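You operate a simulated robot arm through the tools that you are given. There is no shell and no other tool. Be economical: measure what you need, move in short steps, check, and stop when the job is done.

The job below is to be done with a simulated robot arm. You get a single attempt, and the scene is never put back.

JOB
Run the white and green wheel nuts out, ready for new washers.
Fine: the chocks stay home; set the runner to OUT; afterwards stand it in the stool's cup and set it to 50.

It is judged by the outcome, as a careful person would: the job done as asked, and still so three seconds after it is handed in. It fails if anything else is knocked over, pushed out of place, dropped, spilled or broken.

ROBOT AND FRAMES
A 6-joint arm with a two-finger parallel gripper, fixed in place. Base frame: the origin is at the foot of the arm, x ahead of it, y to its left, z up. Units: mm, rad, N and s.
With the tool pointing down near the work surface it reaches from about 220 to 400 mm from the base axis. Its first joint turns from -1.152 to 1.152 rad. Payload 2.9 kg.
The tool frame sits at the grasp point between the pads (the TCP): z along the fingers, y along the line on which they close. The tips reach 30 mm beyond it. Largest opening 110 mm; finger width 20, thickness 10; the body of the gripper, 48 by 112 mm, starts 55 mm behind the TCP.
Orientation is told as [roll, pitch, yaw] about the base's x, y, z axes, in that order, counted from this pose: with the fingers straight down and closing along the base's y, the tool's x points along the base's -x, its y along +y and its z along -z.

CONTROLS
- The arm moves only by the tool move_arm. Its argument "rows" is a list of rows, each a list of 3 entries, a list of its own where there are three numbers: the finger opening in m, from 0 to 0.11, then the shift along the tool's x, y, z in units of 300 mm (1.0 is 300 mm), then the turn, a rotation vector about the tool's x, y, z in units of 60 degrees (1.0 is 60 degrees). In form: [[hand, [tx, ty, tz], [ax, ay, az]], ...]. A call has 1 to 8 rows; each row is the pose to reach, as a shift and turn from the pose commanded when the call began, along the tool's axes at that moment. A call with a number of a shift or a turn outside -1 to 1 is refused whole. A row lasts 0.2 s, in which the tool goes at most 50 mm and 0.15 rad; a call with a longer step from one row to the next is refused whole, and so is a gripper value outside its range. A pose out of reach is approached as far as the arm can. The call stops where the force on the tool passes 90 N (or 10 N more than at its start, if that is more) or the arm is blocked; 0.2 s more then pass. The fingers move at their own pace (about 108 mm/s each) and stop on an object; they squeeze with about 32 N. The grip force told is the motor's: it shows also when the fingers shut on nothing. Time passes only in rows, and 0.2 s behind the last, so rows that repeat a pose let the fingers close. It gives the time, the measured TCP pose, the force on the tool (base axes), the opening and the grip force at its end, in the units of the frame above (readings bear some noise), and new pictures: "pictures" is both (left out), scene, wrist or none.
- Cameras (640 x 400 px; columns grow to the right, rows downward): "scene" is fixed at [72.7, 426.8, 1383.8]; the picture's right is [-0.82, -0.57, 0.00], its down [-0.32, 0.45, -0.83] and it looks along [0.48, -0.68, -0.55] (base axes); focal length 313 px, centre (320, 200). "wrist" rides on the gripper at [-36, 0, -57] in the tool frame; the picture's right is [0.00, -1.00, 0.00], its down [0.97, 0.00, -0.24] and it looks along [0.24, 0.00, 0.97] (tool axes); focal length 218 px, centre (320, 200).
- point_at(camera, pixels): for up to 12 pixels [column, row] of the newest picture of that camera ("zoom" is the newest enlarged one), the place [x, y, z] in the base frame of the surface seen there, good to about 3 mm. No time passes.
- close_up(camera, box): a new picture of the part [left, top, right, bottom] of that camera's present view, enlarged. No time passes.
- job_done(): hands the job in; it is judged then, once.

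Work in short steps. Measure before you move; look again where a grasp or a placing could have gone wrong, and mend it. You have 80 turns and 150 pictures in all, those below and enlarged ones among them. Open the gripper and draw the arm clear of the work before you hand the job in, unless the task says otherwise; then end with one line.

The tools are called after "Request:" as a command line: name --argument value ..., lists and objects as JSON in quotes. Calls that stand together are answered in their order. move_arm: Moves the arm, as the interface text tells. Its arguments: {"type":"object","properties":{"rows":{"type":"array","items":{"type":"array"}},"pictures":{"type":"string","enum":["both","scene","wrist","none"]}},"required":["rows"]} The other tools are called the same way: point_at (camera, pixels) gives the place of the surface under pixels of a picture; close_up (camera, box) takes an enlarged picture of a part of a camera's view; job_done () hands the job in.

At the start:

```text
clock: 0.0
eef_pos: [457.7, 16.8, 1202.6]
ee_rot: [0.0, -0.001, 0.001]
force: [0.1, 0.0, 0.6]
gripper_width: 109.9
grip_force: 0.1
```

scene: 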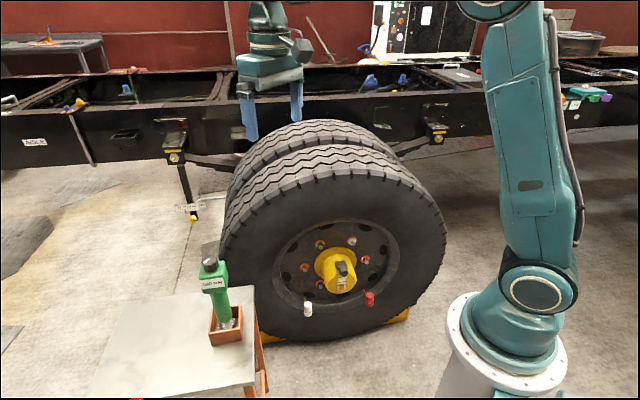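
wrist: 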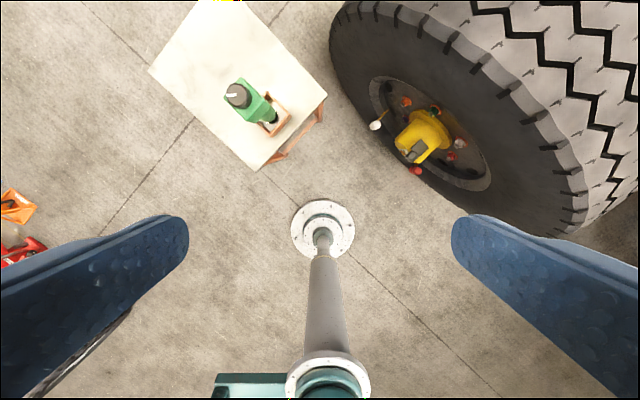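

The scene shows a wheel hub with nuts around (340,270) and a green runner in a cup on the stool at (220,300). I enlarge both.

Request:
close_up --camera "scene" --box '[260, 210, 420, 330]'

Request:
close_up --camera "scene" --box '[170, 240, 290, 360]'

Request:
close_up --camera "wrist" --box '[340, 70, 500, 190]'

Request:
close_up --camera "wrist" --box '[200, 60, 330, 160]'

```text
3.33 times, centred on (340, 270) of scene
```

zoom: 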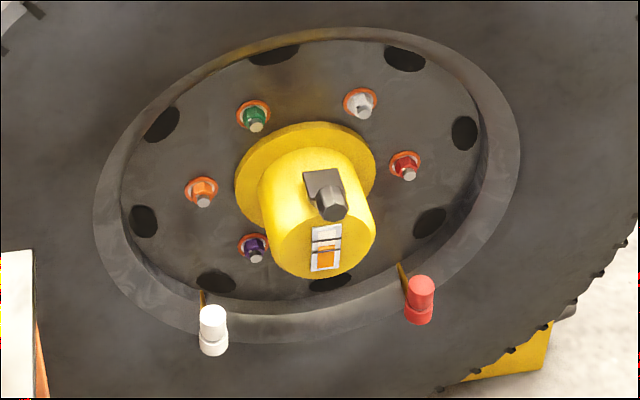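

```text
3.33 times, centred on (230, 300) of scene
```

zoom: 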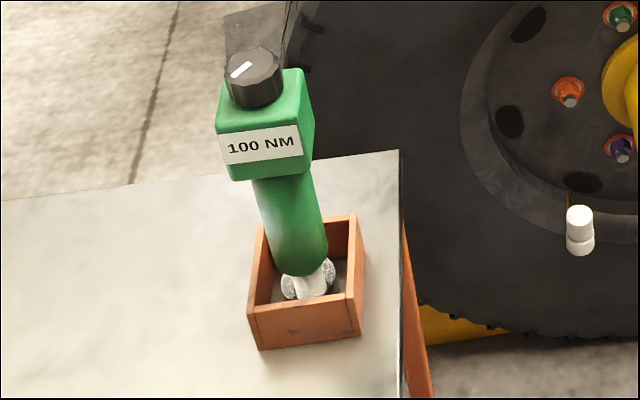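

```text
3.33 times, centred on (420, 130) of wrist
```

zoom: 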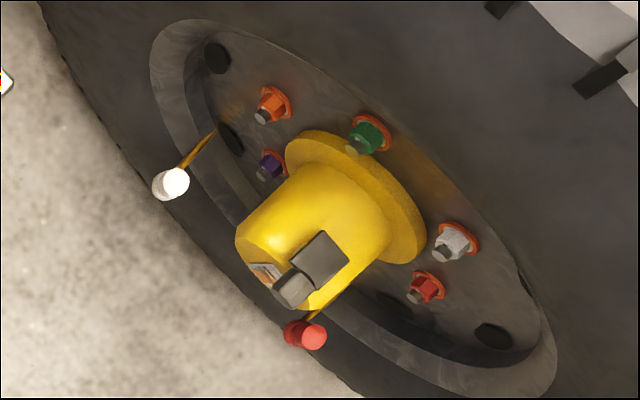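

```text
4.00 times, centred on (265, 110) of wrist
```

zoom: 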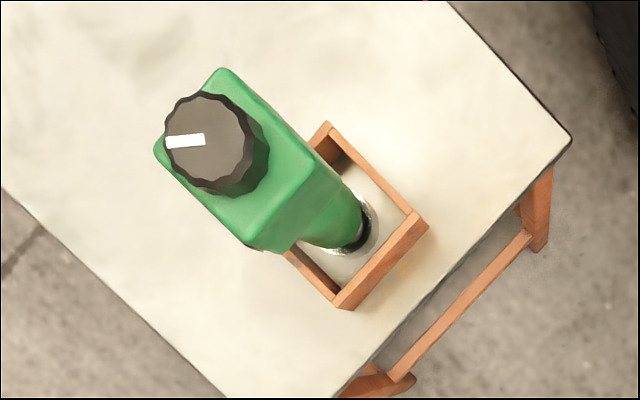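

I measure the key places: nuts, hub, runner parts, cup and stool.

Request:
point_at --camera "scene" --pixels '[[350, 241], [323, 245], [366, 260], [310, 266], [323, 281], [345, 283], [307, 308], [370, 298], [210, 263], [221, 310], [226, 334], [320, 220]]'

Request:
point_at --camera "wrist" --pixels '[[453, 130], [430, 104], [446, 142], [404, 101], [406, 112], [375, 126], [237, 95], [258, 106], [283, 120], [260, 60], [283, 136], [320, 230]]'

Request:
close_up --camera "wrist" --box '[0, 170, 100, 270]'

Request:
close_up --camera "scene" --box '[195, 245, 245, 295]'

```text
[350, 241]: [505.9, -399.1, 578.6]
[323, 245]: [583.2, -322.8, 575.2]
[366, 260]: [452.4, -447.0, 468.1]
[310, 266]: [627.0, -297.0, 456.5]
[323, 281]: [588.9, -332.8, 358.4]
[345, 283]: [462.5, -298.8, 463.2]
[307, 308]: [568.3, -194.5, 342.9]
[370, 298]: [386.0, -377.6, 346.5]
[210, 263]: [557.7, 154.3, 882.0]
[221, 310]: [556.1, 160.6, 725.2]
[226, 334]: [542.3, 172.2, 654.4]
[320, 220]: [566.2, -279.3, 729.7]
```

```text
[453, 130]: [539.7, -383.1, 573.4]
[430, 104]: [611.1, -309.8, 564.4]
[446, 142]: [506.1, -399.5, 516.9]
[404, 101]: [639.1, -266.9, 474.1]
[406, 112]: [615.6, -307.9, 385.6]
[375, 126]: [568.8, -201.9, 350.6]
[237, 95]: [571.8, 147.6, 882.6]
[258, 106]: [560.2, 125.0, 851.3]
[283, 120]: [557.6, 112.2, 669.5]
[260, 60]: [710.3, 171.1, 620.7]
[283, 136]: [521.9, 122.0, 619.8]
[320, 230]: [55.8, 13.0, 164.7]
```

```text
4.00 times, centred on (50, 220) of wrist
```

zoom: 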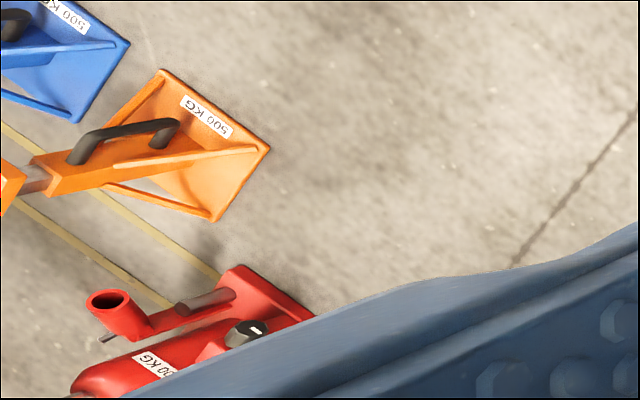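

```text
8.00 times, centred on (220, 270) of scene
```

zoom: 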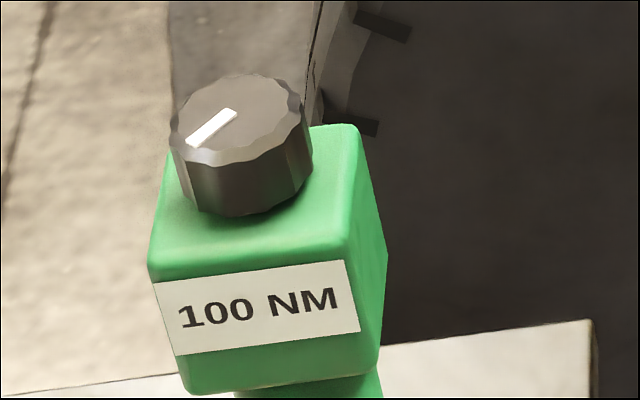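

The runner's knob is near (568,150,882), the label says 100 NM, and the wheel face looks toward about (-0.7,0.7,0). I move the wrist above the runner for a close look.

Request:
move_arm --rows '[[0.11, [-0.085, 0.089, 0.095], [0, 0, 0]], [0.11, [-0.17, 0.178, 0.19], [0, 0, 0]], [0.11, [-0.255, 0.266, 0.285], [0, 0, 0]], [0.11, [-0.34, 0.355, 0.38], [0, 0, 0]], [0.11, [-0.423, 0.443, 0.473], [0, 0, 0]], [0.11, [-0.423, 0.443, 0.473], [0, 0, 0]]]'

```text
clock: 1.4
eef_pos: [585.5, 150.0, 1058.6]
ee_rot: [0.001, 0.0, 0.002]
force: [-0.6, -0.1, 0.0]
gripper_width: 110.2
grip_force: 0.0
```

scene: 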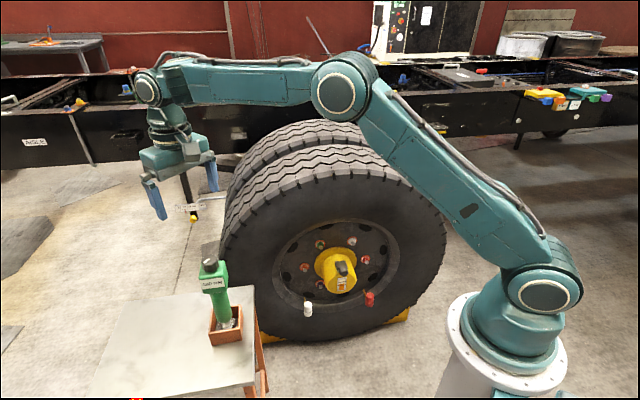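
wrist: 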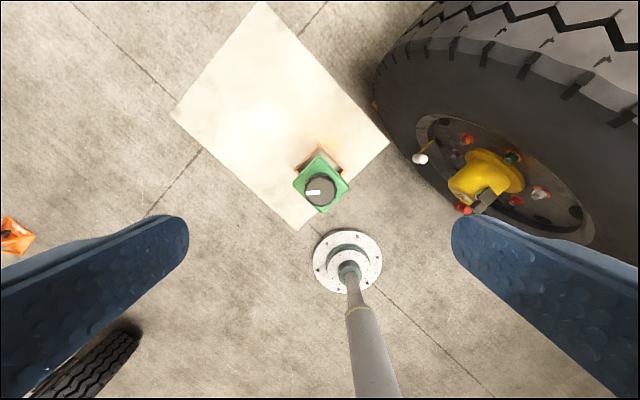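

Runner is at (320,188) seen from above. I enlarge the head and locate its corners.

Request:
close_up --camera "wrist" --box '[280, 140, 370, 220]'

Request:
close_up --camera "wrist" --box '[400, 110, 580, 230]'

Request:
point_at --camera "wrist" --pixels '[[320, 190], [318, 156], [295, 183], [347, 184], [320, 210], [330, 146], [389, 143], [305, 230], [172, 116], [334, 190], [308, 190], [320, 178]]'

```text
5.00 times, centred on (325, 180) of wrist
```

zoom: 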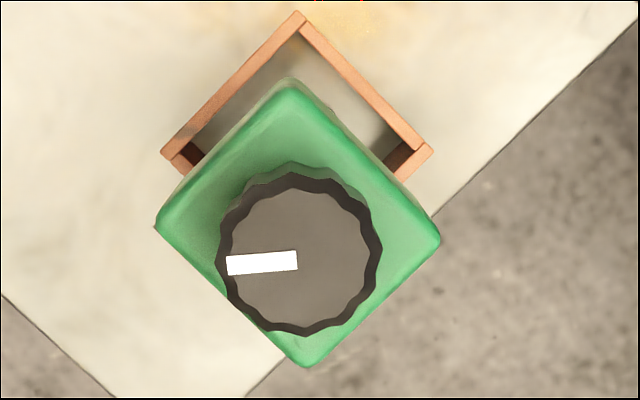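

```text
3.33 times, centred on (490, 170) of wrist
```

zoom: 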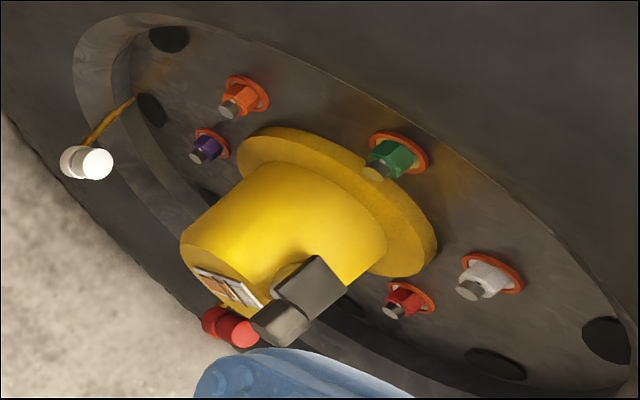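

```text
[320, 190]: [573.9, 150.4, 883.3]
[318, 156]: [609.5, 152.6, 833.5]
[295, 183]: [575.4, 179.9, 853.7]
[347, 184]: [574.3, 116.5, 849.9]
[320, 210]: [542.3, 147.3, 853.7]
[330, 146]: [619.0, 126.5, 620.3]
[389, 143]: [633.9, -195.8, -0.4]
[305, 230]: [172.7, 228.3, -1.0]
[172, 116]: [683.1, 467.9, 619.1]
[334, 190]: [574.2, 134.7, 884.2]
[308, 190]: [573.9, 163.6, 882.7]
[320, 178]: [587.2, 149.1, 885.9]
```

Head is about 46 mm square, rotated 45°, centre (574,148); knob centre (573.5,149.5), top z≈884. I lower the open fingers around the knob.

Request:
move_arm --rows '[[0.07, [0.04, 0, 0.15], [0, 0, 0]], [0.07, [0.04, 0, 0.3], [0, 0, 0]], [0.07, [0.04, 0, 0.43], [0, 0, 0]], [0.07, [0.04, 0, 0.52], [0, 0, 0]], [0.07, [0.04, 0, 0.567], [0, 0, 0]], [0.07, [0.04, 0, 0.567], [0, 0, 0]]]'

Request:
close_up --camera "scene" --box '[170, 220, 270, 320]'

```text
clock: 2.8
eef_pos: [574.0, 150.2, 888.8]
ee_rot: [0.001, 0.0, 0.001]
force: [0.4, 0.4, -0.9]
gripper_width: 69.8
grip_force: 0.0
```

scene: 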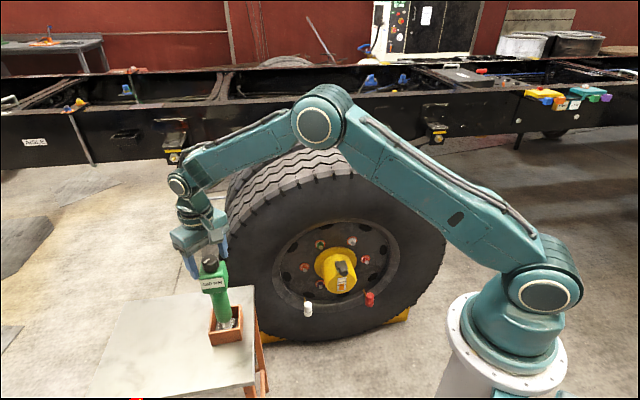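
wrist: 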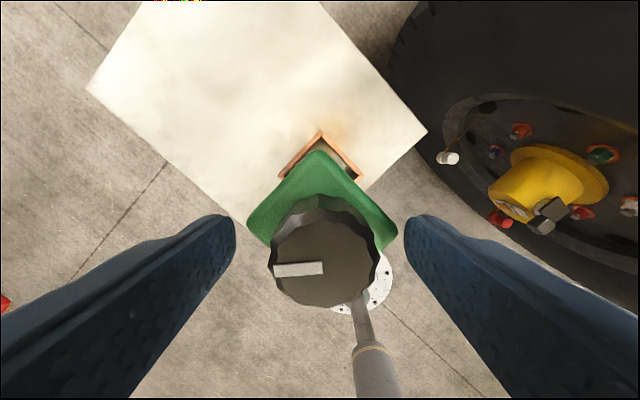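

```text
4.00 times, centred on (220, 270) of scene
```

zoom: 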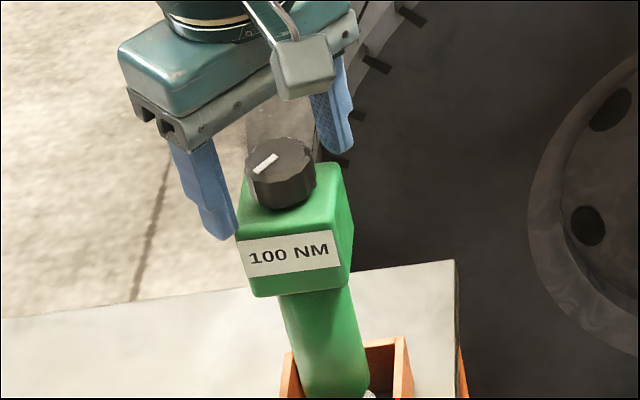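

Fingers straddle the knob. I close on it and turn a little clockwise (from above) to see how the label reacts.

Request:
move_arm --rows '[[0.02, [0, 0, 0], [0, 0, 0]], [0.02, [0, 0, 0], [0, 0, 0]], [0.02, [0, 0, 0], [0, 0, 0.14]], [0.02, [0, 0, 0], [0, 0, 0.28]], [0.02, [0, 0, 0], [0, 0, 0.42]], [0.02, [0, 0, 0], [0, 0, 0.5]], [0.02, [0, 0, 0], [0, 0, 0.5]]]'

Request:
close_up --camera "scene" --box '[170, 220, 270, 320]'

```text
clock: 4.4
eef_pos: [573.6, 149.2, 889.5]
ee_rot: [-0.004, 0.002, -0.527]
force: [0.5, 0.1, 0.0]
gripper_width: 35.2
grip_force: 32.2
```

scene: 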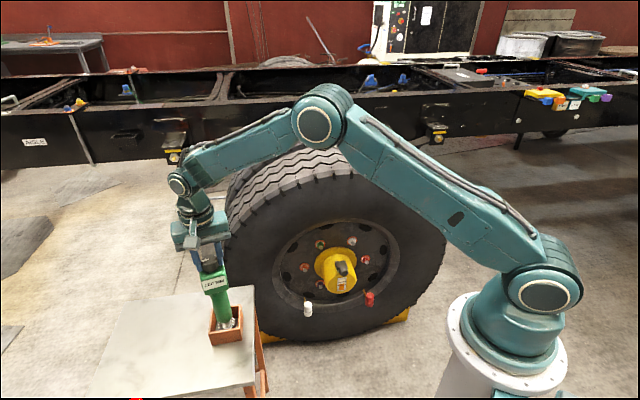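
wrist: 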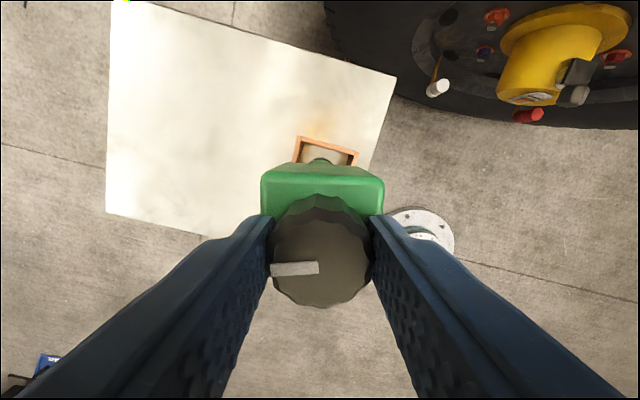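

```text
4.00 times, centred on (220, 270) of scene
```

zoom: 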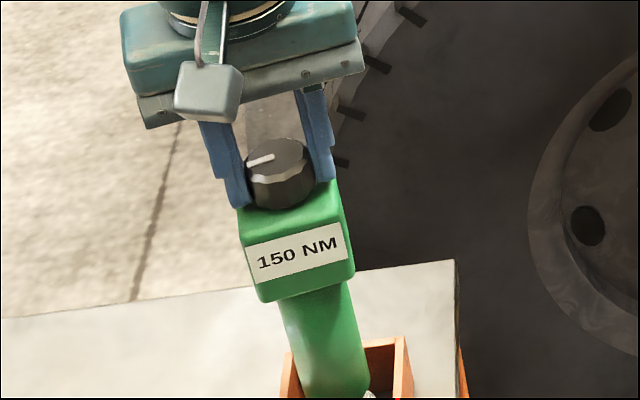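

The label now reads 150 NM, so clockwise raises it; OUT should lie counter-clockwise. I turn back about 58°.

Request:
move_arm --rows '[[0.02, [0, 0, 0], [0, 0, -0.14]], [0.02, [0, 0, 0], [0, 0, -0.28]], [0.02, [0, 0, 0], [0, 0, -0.42]], [0.02, [0, 0, 0], [0, 0, -0.56]], [0.02, [0, 0, 0], [0, 0, -0.7]], [0.02, [0, 0, 0], [0, 0, -0.84]], [0.02, [0, 0, 0], [0, 0, -0.97]], [0.02, [0, 0, 0], [0, 0, -0.97]]]' --pictures "wrist"

Request:
close_up --camera "scene" --box '[170, 220, 270, 320]'

```text
clock: 6.2
eef_pos: [573.5, 148.4, 890.9]
ee_rot: [0.001, 0.001, 0.496]
force: [0.8, 0.7, -0.1]
gripper_width: 35.2
grip_force: 31.7
```

wrist: 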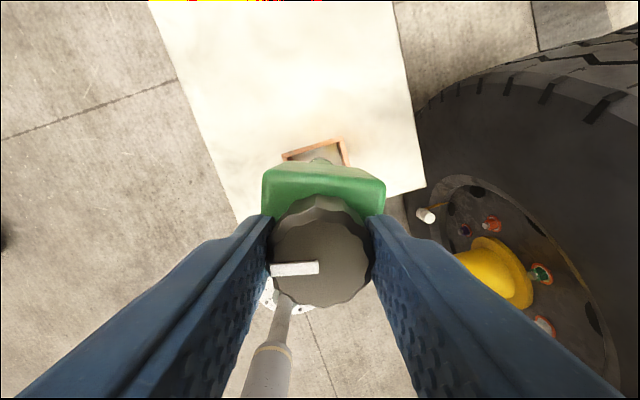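

```text
4.00 times, centred on (220, 270) of scene
```

zoom: 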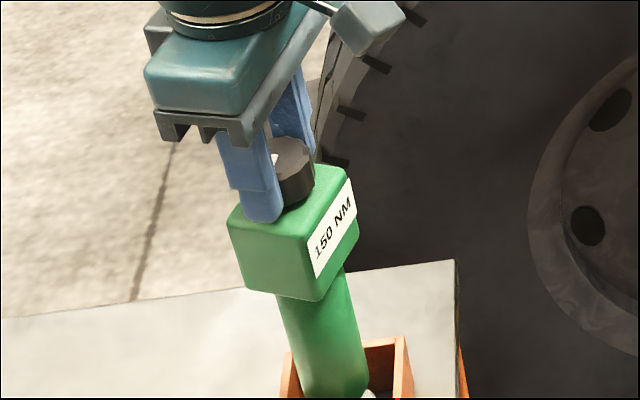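

The whole runner turned with the fingers this time (label still 150 and swung right). I look at the cup seat to see how it is keyed.

Request:
close_up --camera "scene" --box '[200, 290, 260, 350]'

Request:
close_up --camera "wrist" --box '[250, 120, 400, 230]'

```text
6.67 times, centred on (230, 320) of scene
```

zoom: 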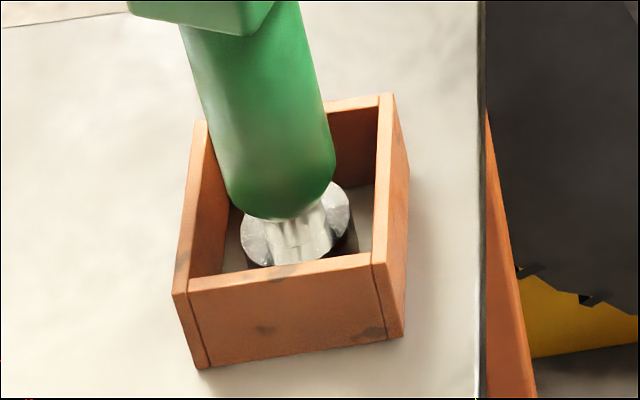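

```text
3.64 times, centred on (325, 175) of wrist
```

zoom: 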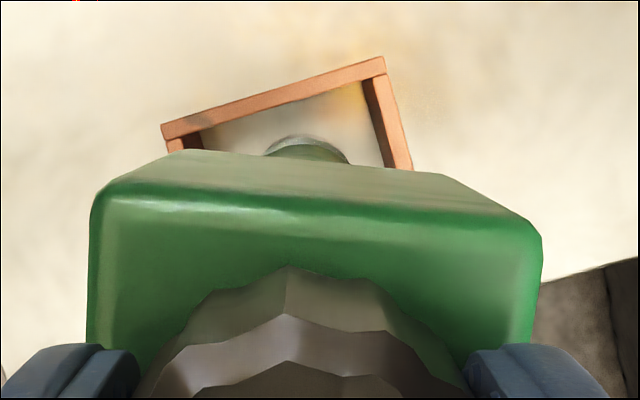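

The runner stands free in the cup on its flange, so only friction holds it. I press down a few mm while turning counter-clockwise to hold the body still.

Request:
move_arm --rows '[[0.02, [0, 0, 0.012], [0, 0, 0]], [0.02, [0, 0, 0.024], [0, 0, 0]], [0.02, [0, 0, 0.024], [0, 0, -0.1]], [0.02, [0, 0, 0.024], [0, 0, -0.2]]]' --pictures "wrist"

Request:
close_up --camera "scene" --box '[170, 220, 270, 320]'

```text
clock: 7.2
eef_pos: [574.5, 150.1, 885.3]
ee_rot: [-0.003, -0.002, 0.702]
force: [-1.6, 0.3, 27.7]
gripper_width: 34.9
grip_force: 31.9
```

wrist: 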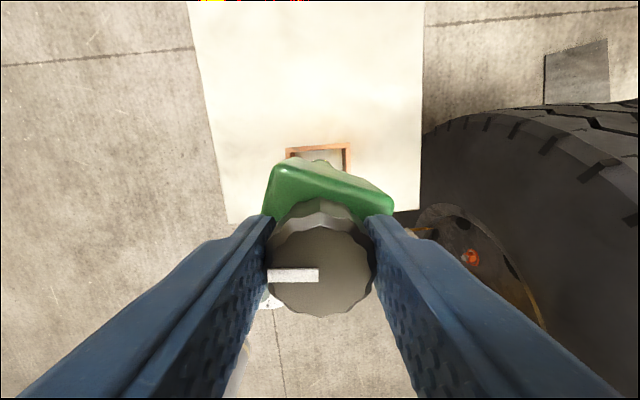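

```text
4.00 times, centred on (220, 270) of scene
```

zoom: 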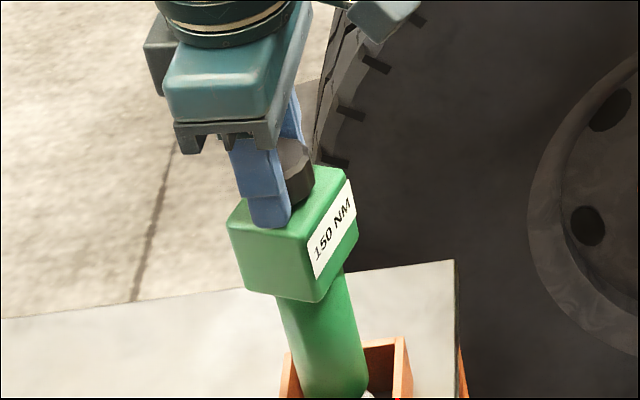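

Pressing with 28 N holds the body and the knob turns. I continue counter-clockwise to finish the click.

Request:
move_arm --rows '[[0.02, [0, 0, 0], [0, 0, -0.14]], [0.02, [0, 0, 0], [0, 0, -0.28]], [0.02, [0, 0, 0], [0, 0, -0.42]], [0.02, [0, 0, 0], [0, 0, -0.55]], [0.02, [0, 0, 0], [0, 0, -0.55]]]' --pictures "wrist"

Request:
close_up --camera "scene" --box '[170, 220, 270, 320]'

```text
clock: 8.4
eef_pos: [572.2, 149.6, 885.5]
ee_rot: [-0.004, -0.002, 1.28]
force: [-1.2, 4.5, 26.2]
gripper_width: 34.8
grip_force: 31.9
```

wrist: 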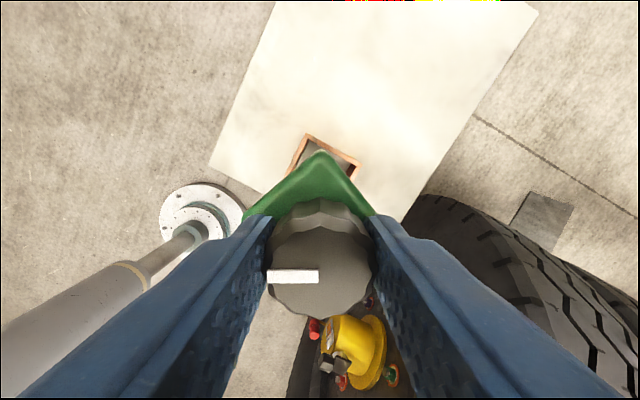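

```text
4.00 times, centred on (220, 270) of scene
```

zoom: 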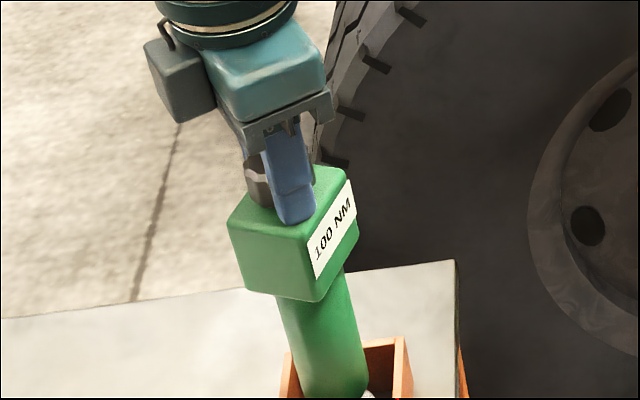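

It reads 100 now. I unload, open, and turn the hand back clockwise for a fresh bite.

Request:
move_arm --rows '[[0.02, [0, 0, -0.022], [0, 0, 0]], [0.07, [0, 0, -0.022], [0, 0, 0]], [0.07, [0, 0, -0.03], [0, 0, 0.14]], [0.07, [0, 0, -0.03], [0, 0, 0.28]], [0.07, [0, 0, -0.03], [0, 0, 0.42]], [0.07, [0, 0, -0.03], [0, 0, 0.56]], [0.07, [0, 0, -0.03], [0, 0, 0.7]], [0.07, [0, 0, -0.03], [0, 0, 0.84]]]' --pictures "none"

Request:
move_arm --rows '[[0.07, [0, 0, 0], [0, 0, 0.14]], [0.07, [0, 0, 0], [0, 0, 0.28]], [0.07, [0, 0, 0], [0, 0, 0.42]], [0.07, [0, 0, 0], [0, 0, 0.56]], [0.07, [0, 0, 0], [0, 0, 0.56]]]' --pictures "wrist"

Request:
close_up --camera "scene" --box '[170, 220, 270, 320]'

```text
clock: 10.2
eef_pos: [573.5, 149.7, 892.6]
ee_rot: [0.001, 0.001, 0.395]
force: [-0.5, 0.5, -0.3]
gripper_width: 70.1
grip_force: 0.1
```

```text
clock: 11.4
eef_pos: [573.5, 150.4, 891.8]
ee_rot: [0.001, 0.0, -0.19]
force: [-0.9, 0.1, 0.1]
gripper_width: 70.1
grip_force: 0.0
```

wrist: 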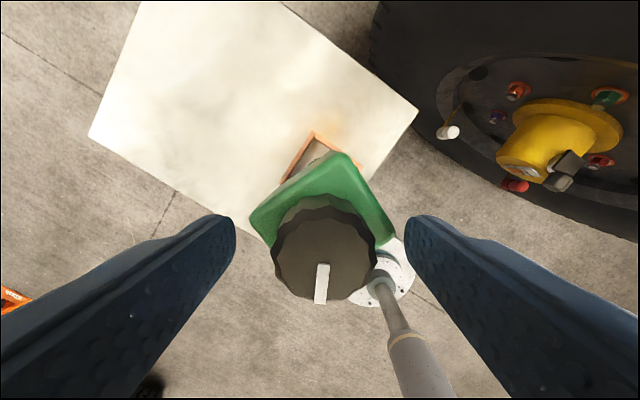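

```text
4.00 times, centred on (220, 270) of scene
```

zoom: 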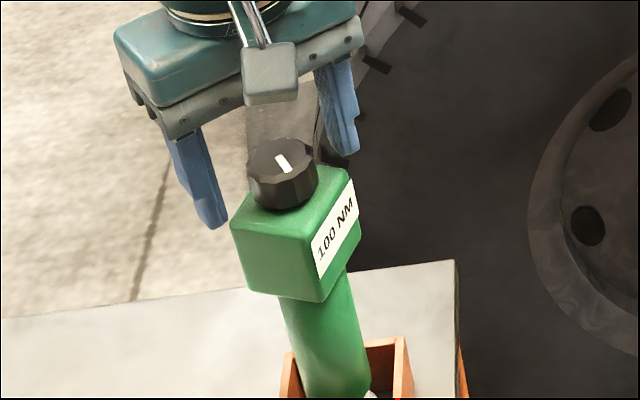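

Still upright, label 100. I regrip, press and turn 45° counter-clockwise.

Request:
move_arm --rows '[[0.02, [0, 0, 0.01], [0, 0, 0]], [0.02, [0, 0, 0.01], [0, 0, 0]], [0.02, [0, 0, 0.033], [0, 0, -0.0]], [0.02, [0, 0, 0.033], [0, 0, -0.14]], [0.02, [0, 0, 0.033], [0, 0, -0.28]], [0.02, [0, 0, 0.033], [0, 0, -0.42]], [0.02, [0, 0, 0.033], [0, 0, -0.56]], [0.02, [0, 0, 0.033], [0, 0, -0.7]]]' --pictures "wrist"

Request:
close_up --camera "scene" --box '[170, 220, 270, 320]'

```text
clock: 13.2
eef_pos: [574.1, 150.2, 884.4]
ee_rot: [0.0, -0.005, 0.549]
force: [-0.4, 2.6, 29.8]
gripper_width: 35.0
grip_force: 32.0
```

wrist: 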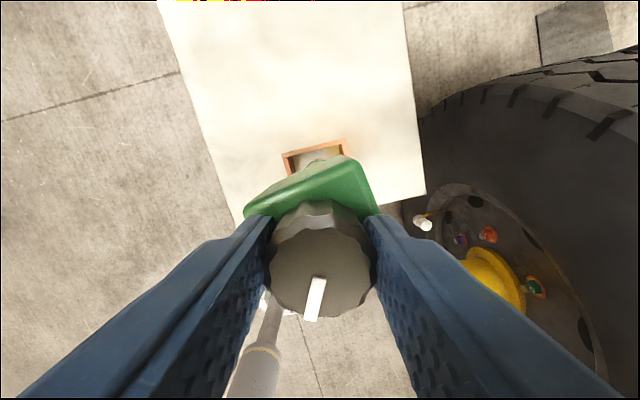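

```text
4.00 times, centred on (220, 270) of scene
```

zoom: 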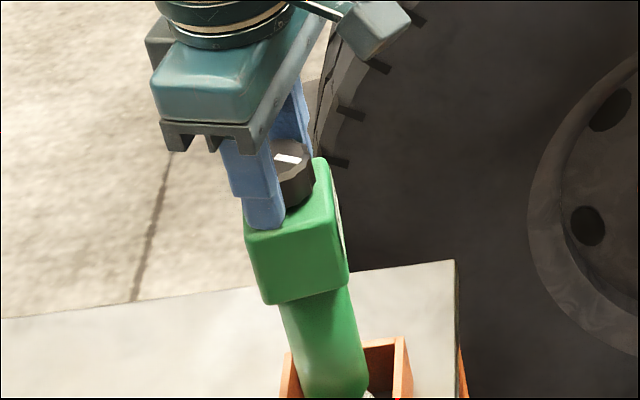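

The body slipped round with the knob (label edge-on), and the fingertips are near the head top. I lift the runner a few mm by the knob, turn it whole back clockwise so the label faces the camera, and set it down.

Request:
move_arm --rows '[[0.02, [0, 0, -0.023], [0, 0, 0]], [0.02, [0, 0, -0.05], [0, 0, 0]], [0.02, [0, 0, -0.05], [0, 0, 0.14]], [0.02, [0, 0, -0.05], [0, 0, 0.28]], [0.02, [0, 0, -0.05], [0, 0, 0.42]], [0.02, [0, 0, -0.05], [0, 0, 0.56]], [0.02, [0, 0, -0.05], [0, 0, 0.7]], [0.02, [0, 0, -0.05], [0, 0, 0.84]]]' --pictures "wrist"

Request:
close_up --camera "scene" --box '[170, 220, 290, 360]'

```text
clock: 15.0
eef_pos: [572.4, 150.1, 896.3]
ee_rot: [0.001, -0.001, -0.338]
force: [-0.7, 0.2, -8.2]
gripper_width: 34.9
grip_force: 31.9
```

wrist: 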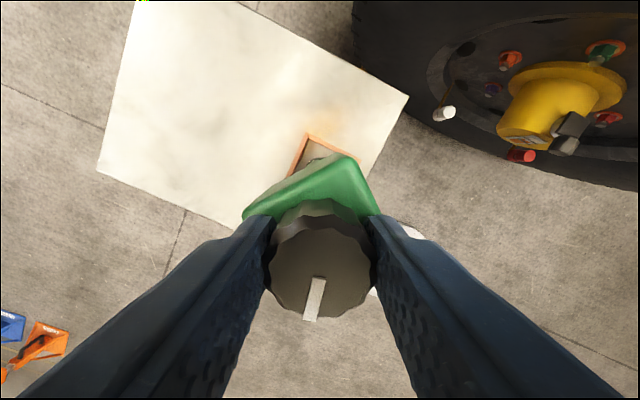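

```text
2.86 times, centred on (230, 290) of scene
```

zoom: 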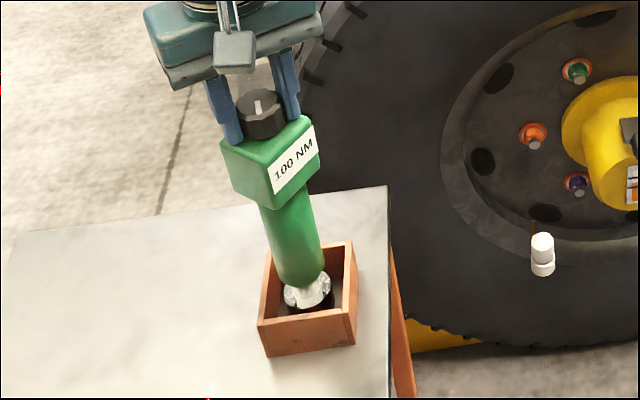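

Runner hangs (8 N) with the label facing the camera at 100. I lower it, open, and regrip about 9 mm higher on the knob.

Request:
move_arm --rows '[[0.02, [0, 0, 0.02], [0, 0, 0.1]], [0.02, [0, 0, 0.034], [0, 0, 0.1]], [0.05, [0, 0, 0.034], [0, 0, 0.1]], [0.05, [0, 0, 0.0], [0, 0, 0.1]], [0.05, [0, 0, 0.0], [0, 0, 0.1]], [0.02, [0, 0, 0.0], [0, 0, 0.1]], [0.02, [0, 0, 0.0], [0, 0, 0.1]]]' --pictures "wrist"

Request:
move_arm --rows '[[0.02, [0, 0, 0.02], [0, 0, 0]], [0.02, [0, 0, 0.04], [0, 0, 0]], [0.02, [0, 0, 0.04], [0, 0, 0]]]' --pictures "none"

Request:
close_up --camera "scene" --box '[170, 220, 270, 320]'

```text
clock: 16.6
eef_pos: [574.1, 148.4, 898.7]
ee_rot: [0.001, 0.001, -0.438]
force: [0.6, -0.5, 3.1]
gripper_width: 34.4
grip_force: 31.6
```

wrist: 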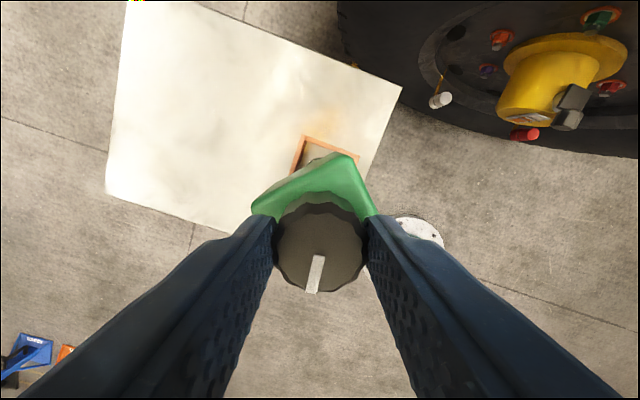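

```text
clock: 17.4
eef_pos: [573.5, 149.2, 888.9]
ee_rot: [0.003, -0.005, -0.44]
force: [-1.9, -6.0, 38.2]
gripper_width: 34.7
grip_force: 31.8
```

```text
4.00 times, centred on (220, 270) of scene
```

zoom: 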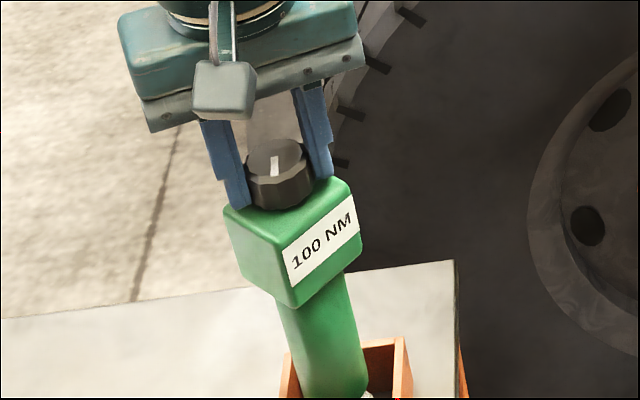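

Pressing with 38 N, tips still clear of the head. Now turn counter-clockwise.

Request:
move_arm --rows '[[0.02, [0, 0, 0], [0, 0, -0.14]], [0.02, [0, 0, 0], [0, 0, -0.28]], [0.02, [0, 0, 0], [0, 0, -0.42]], [0.02, [0, 0, 0], [0, 0, -0.56]], [0.02, [0, 0, 0], [0, 0, -0.7]], [0.02, [0, 0, 0], [0, 0, -0.75]]]' --pictures "wrist"

Request:
close_up --camera "scene" --box '[170, 220, 270, 320]'

```text
clock: 18.8
eef_pos: [573.3, 150.2, 888.5]
ee_rot: [0.0, -0.007, 0.348]
force: [-3.6, -0.1, 36.1]
gripper_width: 34.8
grip_force: 32.4
```

wrist: 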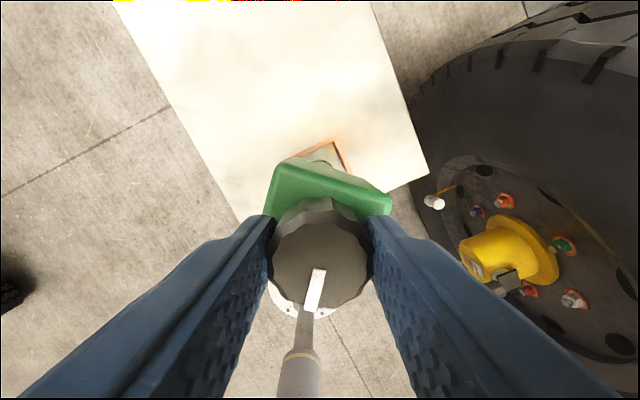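

```text
4.00 times, centred on (220, 270) of scene
```

zoom: 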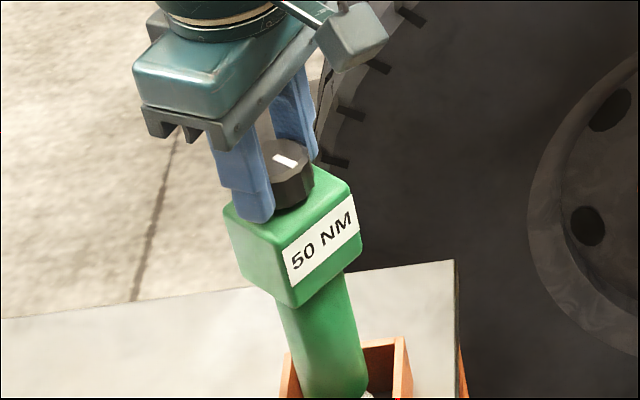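

50 NM now, and the body stayed put. I turn another 45° counter-clockwise.

Request:
move_arm --rows '[[0.02, [0, 0, 0], [0, 0, -0.14]], [0.02, [0, 0, 0], [0, 0, -0.28]], [0.02, [0, 0, 0], [0, 0, -0.42]], [0.02, [0, 0, 0], [0, 0, -0.56]], [0.02, [0, 0, 0], [0, 0, -0.7]], [0.02, [0, 0, 0], [0, 0, -0.75]]]' --pictures "wrist"

Request:
close_up --camera "scene" --box '[170, 220, 270, 320]'

```text
clock: 20.2
eef_pos: [575.3, 147.9, 889.4]
ee_rot: [-0.009, -0.005, 1.129]
force: [1.0, -6.3, 34.1]
gripper_width: 35.0
grip_force: 31.9
```

wrist: 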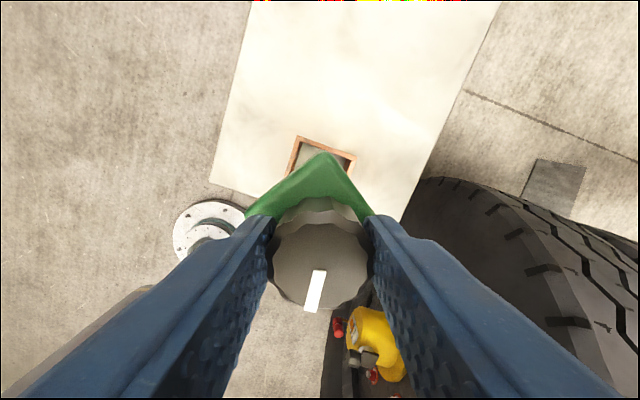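

```text
4.00 times, centred on (220, 270) of scene
```

zoom: 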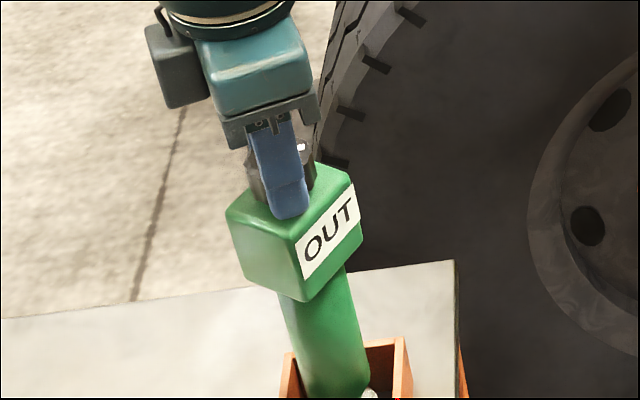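

OUT is set. I unload, open, and rise, turning the hand back to view the head for its orientation.

Request:
move_arm --rows '[[0.02, [0, 0, -0.022], [0, 0, 0]], [0.07, [0, 0, -0.022], [0, 0, 0]], [0.07, [0, 0, -0.022], [0, 0, 0]], [0.08, [0, 0, -0.12], [0, 0, 0.14]], [0.09, [0, 0, -0.25], [0, 0, 0.28]], [0.09, [0, 0, -0.38], [0, 0, 0.42]], [0.09, [0, 0, -0.5], [0, 0, 0.56]], [0.09, [0, 0, -0.55], [0, 0, 0.7]]]' --pictures "wrist"

Request:
close_up --camera "wrist" --box '[270, 140, 370, 220]'

Request:
close_up --camera "scene" --box '[190, 240, 260, 360]'

```text
clock: 22.0
eef_pos: [573.4, 148.8, 1051.0]
ee_rot: [-0.001, 0.002, 0.395]
force: [0.4, -0.4, -0.2]
gripper_width: 90.0
grip_force: 0.0
```

wrist: 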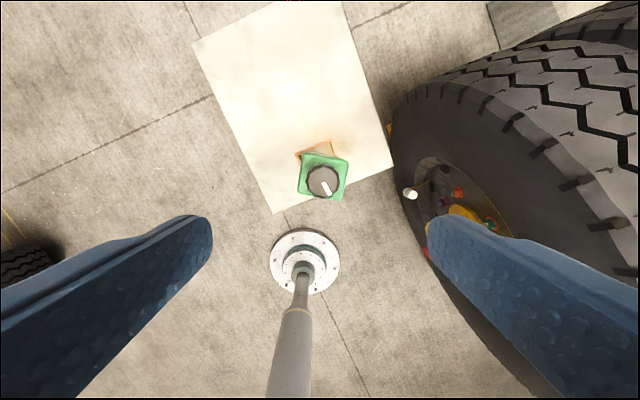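

```text
5.00 times, centred on (320, 180) of wrist
```

zoom: 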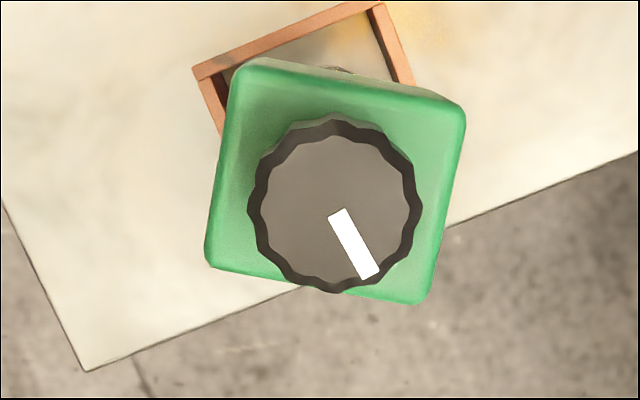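

```text
3.33 times, centred on (225, 300) of scene
```

zoom: 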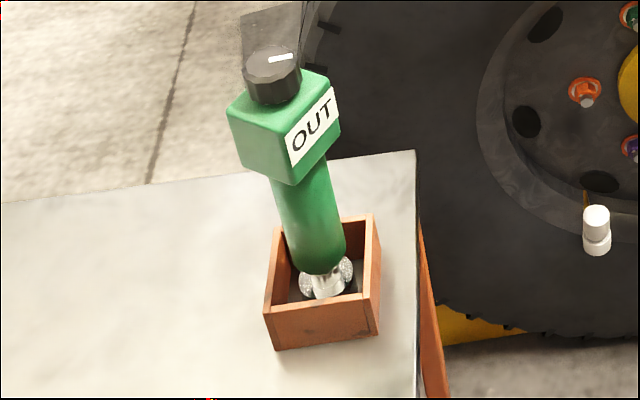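

The head is rotated about 10.6° clockwise from the hand (yaw 0.395), so grasp yaw ≈ 0.21. I locate its centre exactly.

Request:
point_at --camera "wrist" --pixels '[[306, 155], [347, 162], [339, 198], [300, 190], [311, 160], [324, 180], [312, 180], [335, 180], [307, 185]]'

Request:
point_at --camera "scene" --pixels '[[218, 275], [210, 284], [222, 291], [224, 312], [226, 326], [222, 333], [210, 258]]'

```text
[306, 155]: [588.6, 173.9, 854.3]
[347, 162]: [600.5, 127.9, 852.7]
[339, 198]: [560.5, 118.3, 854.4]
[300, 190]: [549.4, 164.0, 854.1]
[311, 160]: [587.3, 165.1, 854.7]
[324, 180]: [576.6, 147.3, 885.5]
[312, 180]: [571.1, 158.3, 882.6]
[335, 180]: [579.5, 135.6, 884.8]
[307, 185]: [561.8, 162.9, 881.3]
```

```text
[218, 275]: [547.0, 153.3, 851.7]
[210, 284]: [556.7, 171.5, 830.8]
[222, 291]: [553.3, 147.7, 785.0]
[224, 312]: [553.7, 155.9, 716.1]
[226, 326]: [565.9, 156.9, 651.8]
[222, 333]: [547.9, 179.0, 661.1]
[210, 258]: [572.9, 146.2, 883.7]
```

Head centre (574.8,146), edges at yaw ≈0.25, top z 854. Before grabbing it, I turn the hand toward the wheel to measure nuts and test the reach; first a yaw with a retreat at height.

Request:
move_arm --rows '[[0.09, [0.085, -0.041, 0], [0, 0, 0.125]], [0.09, [0.17, -0.082, 0], [0, 0, 0.25]], [0.09, [0.255, -0.124, 0], [0, 0, 0.375]], [0.09, [0.34, -0.165, 0], [0, 0, 0.5]], [0.09, [0.425, -0.206, 0], [0, 0, 0.625]], [0.09, [0.51, -0.247, 0], [0, 0, 0.75]], [0.09, [0.595, -0.289, 0], [0, 0, 0.875]], [0.09, [0.68, -0.33, 0], [0, 0, 1.0]]]' --pictures "none"

Request:
move_arm --rows '[[0.09, [0, 0, 0.1], [0, -0.125, 0]], [0.09, [0, 0, 0.2], [0, -0.25, 0]], [0.09, [0, 0, 0.3], [0, -0.375, 0]], [0.09, [0, 0, 0.4], [0, -0.5, 0]], [0.09, [0, 0, 0.5], [0, -0.625, 0]], [0.09, [0, 0, 0.6], [0, -0.75, 0]], [0.09, [0, 0, 0.7], [0, -0.875, 0]], [0.09, [0, 0, 0.8], [0, -1.0, 0]]]'

```text
clock: 23.8
eef_pos: [424.3, -21.0, 1049.8]
ee_rot: [-0.001, -0.001, -0.652]
force: [-0.4, -0.5, -0.4]
gripper_width: 90.2
grip_force: 0.2
```

```text
clock: 25.6
eef_pos: [423.4, -20.5, 811.5]
ee_rot: [0.002, -1.049, -0.648]
force: [0.2, 0.2, 0.8]
gripper_width: 89.8
grip_force: 0.1
```

scene: 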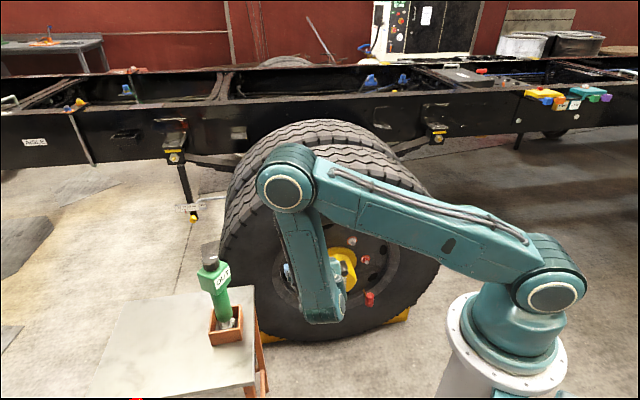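
wrist: 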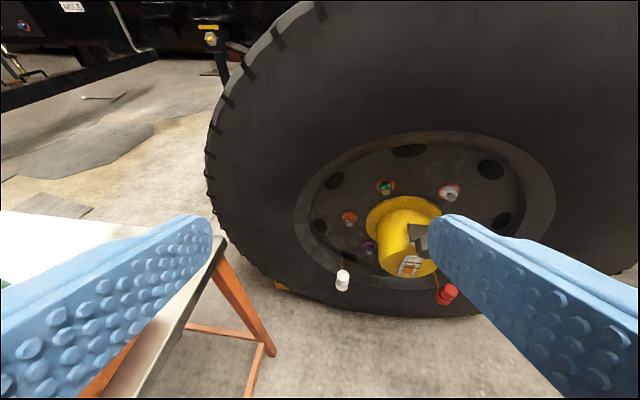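

The wheel is well in view with nuts at about (385,187) green and (449,191) white. I enlarge and measure.

Request:
close_up --camera "wrist" --box '[320, 130, 540, 300]'

Request:
point_at --camera "wrist" --pixels '[[370, 210], [400, 172], [430, 172], [480, 200], [340, 240], [330, 200], [470, 180], [300, 90], [450, 90], [230, 180], [410, 152], [400, 268]]'

```text
2.35 times, centred on (430, 215) of wrist
```

zoom: 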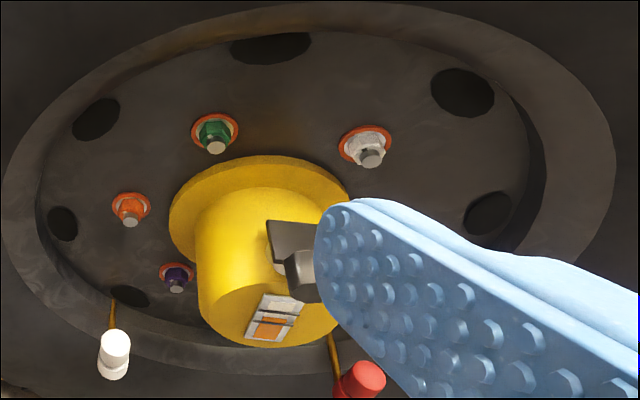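

```text
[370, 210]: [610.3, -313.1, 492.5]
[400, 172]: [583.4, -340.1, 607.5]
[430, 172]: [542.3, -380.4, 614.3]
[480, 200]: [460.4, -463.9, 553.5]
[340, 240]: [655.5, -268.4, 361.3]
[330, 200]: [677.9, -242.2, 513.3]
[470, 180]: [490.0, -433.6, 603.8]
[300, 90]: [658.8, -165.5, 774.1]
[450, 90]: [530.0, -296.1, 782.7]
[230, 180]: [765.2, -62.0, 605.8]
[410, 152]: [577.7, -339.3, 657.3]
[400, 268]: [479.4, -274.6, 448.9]
```

The disc plane is vertical with normal (-0.707,0.707,0). I measure nut features through the enlarged picture.

Request:
point_at --camera "zoom" --pixels '[[216, 146], [373, 158], [214, 132], [361, 145], [130, 221], [177, 287], [234, 118], [199, 141], [350, 130], [383, 146], [270, 328], [205, 120]]'

Request:
close_up --camera "wrist" --box '[370, 165, 480, 215]'

```text
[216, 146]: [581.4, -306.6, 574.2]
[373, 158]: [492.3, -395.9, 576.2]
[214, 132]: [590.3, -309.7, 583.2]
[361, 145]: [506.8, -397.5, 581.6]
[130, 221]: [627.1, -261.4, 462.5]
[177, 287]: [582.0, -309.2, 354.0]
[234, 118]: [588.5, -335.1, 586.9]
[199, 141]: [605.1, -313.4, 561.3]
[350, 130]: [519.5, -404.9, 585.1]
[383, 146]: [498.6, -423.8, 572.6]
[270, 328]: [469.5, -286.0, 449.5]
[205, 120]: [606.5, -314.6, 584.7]
```

```text
5.82 times, centred on (425, 190) of wrist
```

zoom: 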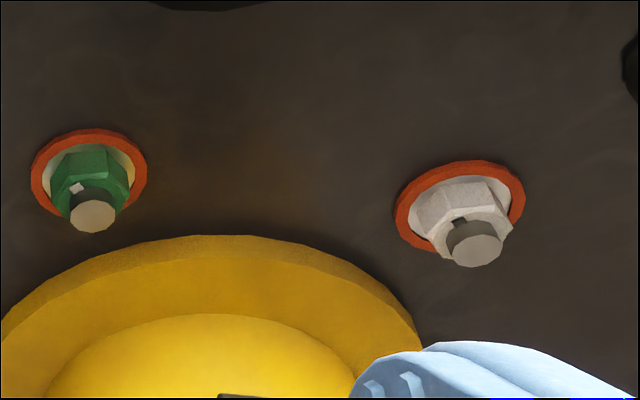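

Stud tips: green u=194, white u=68 along the wheel, both z≈574.5 and 25 mm off the disc. Reach is fine, so I go back above the runner with yaw 0.25.

Request:
move_arm --rows '[[0.09, [-0.087, 0, -0.05], [0, 0.125, 0]], [0.09, [-0.173, 0, -0.1], [0, 0.25, 0]], [0.09, [-0.26, 0, -0.15], [0, 0.375, 0]], [0.09, [-0.347, 0, -0.2], [0, 0.5, 0]], [0.09, [-0.433, 0, -0.25], [0, 0.625, 0]], [0.09, [-0.52, 0, -0.3], [0, 0.75, 0]], [0.09, [-0.606, 0, -0.35], [0, 0.875, 0]], [0.09, [-0.693, 0, -0.4], [0, 1.0, 0]]]' --pictures "none"

Request:
move_arm --rows '[[0.09, [-0.01, 0.107, 0], [0, 0, -0.123]], [0.09, [-0.02, 0.214, 0], [0, 0, -0.245]], [0.09, [-0.03, 0.321, 0], [0, 0, -0.368]], [0.09, [-0.04, 0.428, 0.02], [0, 0, -0.49]], [0.09, [-0.05, 0.534, 0.06], [0, 0, -0.613]], [0.09, [-0.06, 0.641, 0.12], [0, 0, -0.735]], [0.09, [-0.068, 0.748, 0.167], [0, 0, -0.858]], [0.09, [-0.068, 0.748, 0.167], [0, 0, -0.858]]]' --pictures "wrist"

```text
clock: 27.4
eef_pos: [424.4, -21.8, 1052.0]
ee_rot: [-0.001, -0.001, -0.647]
force: [0.6, -0.3, -0.9]
gripper_width: 89.9
grip_force: 0.1
```

```text
clock: 29.2
eef_pos: [577.7, 145.7, 999.2]
ee_rot: [0.001, 0.0, 0.252]
force: [0.3, -0.5, -0.2]
gripper_width: 89.9
grip_force: 0.0
```

wrist: 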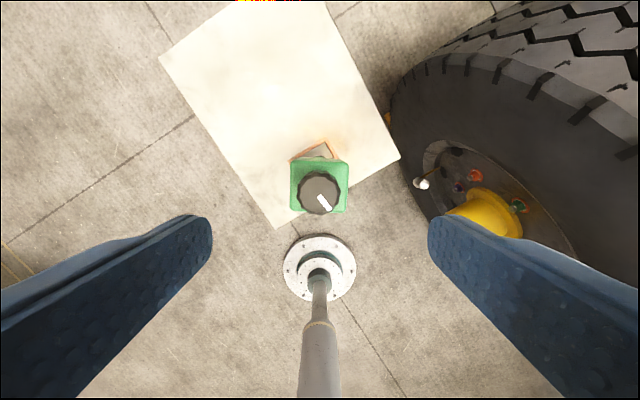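

Head is square to the fingers at (319,187). I descend to TCP z≈839 with 90 mm opening and close.

Request:
move_arm --rows '[[0.09, [0.008, 0, 0.15], [0, 0, 0]], [0.09, [0.008, 0, 0.3], [0, 0, 0]], [0.09, [0.008, 0, 0.43], [0, 0, 0]], [0.09, [0.008, 0, 0.533], [0, 0, 0]], [0.09, [0.008, 0, 0.533], [0, 0, 0]], [0.03, [0.008, 0, 0.533], [0, 0, 0]], [0.03, [0.008, 0, 0.533], [0, 0, 0]]]' --pictures "wrist"

Request:
close_up --camera "scene" --box '[170, 220, 270, 340]'

```text
clock: 30.8
eef_pos: [572.7, 144.5, 840.9]
ee_rot: [0.001, 0.001, 0.251]
force: [0.0, 2.3, -0.6]
gripper_width: 56.3
grip_force: 32.0
```

wrist: 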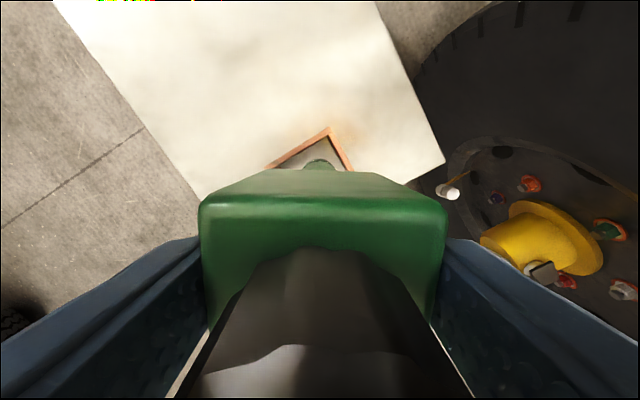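

```text
3.33 times, centred on (220, 280) of scene
```

zoom: 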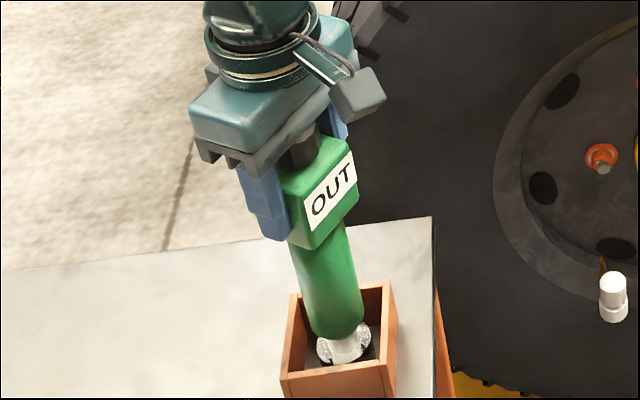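

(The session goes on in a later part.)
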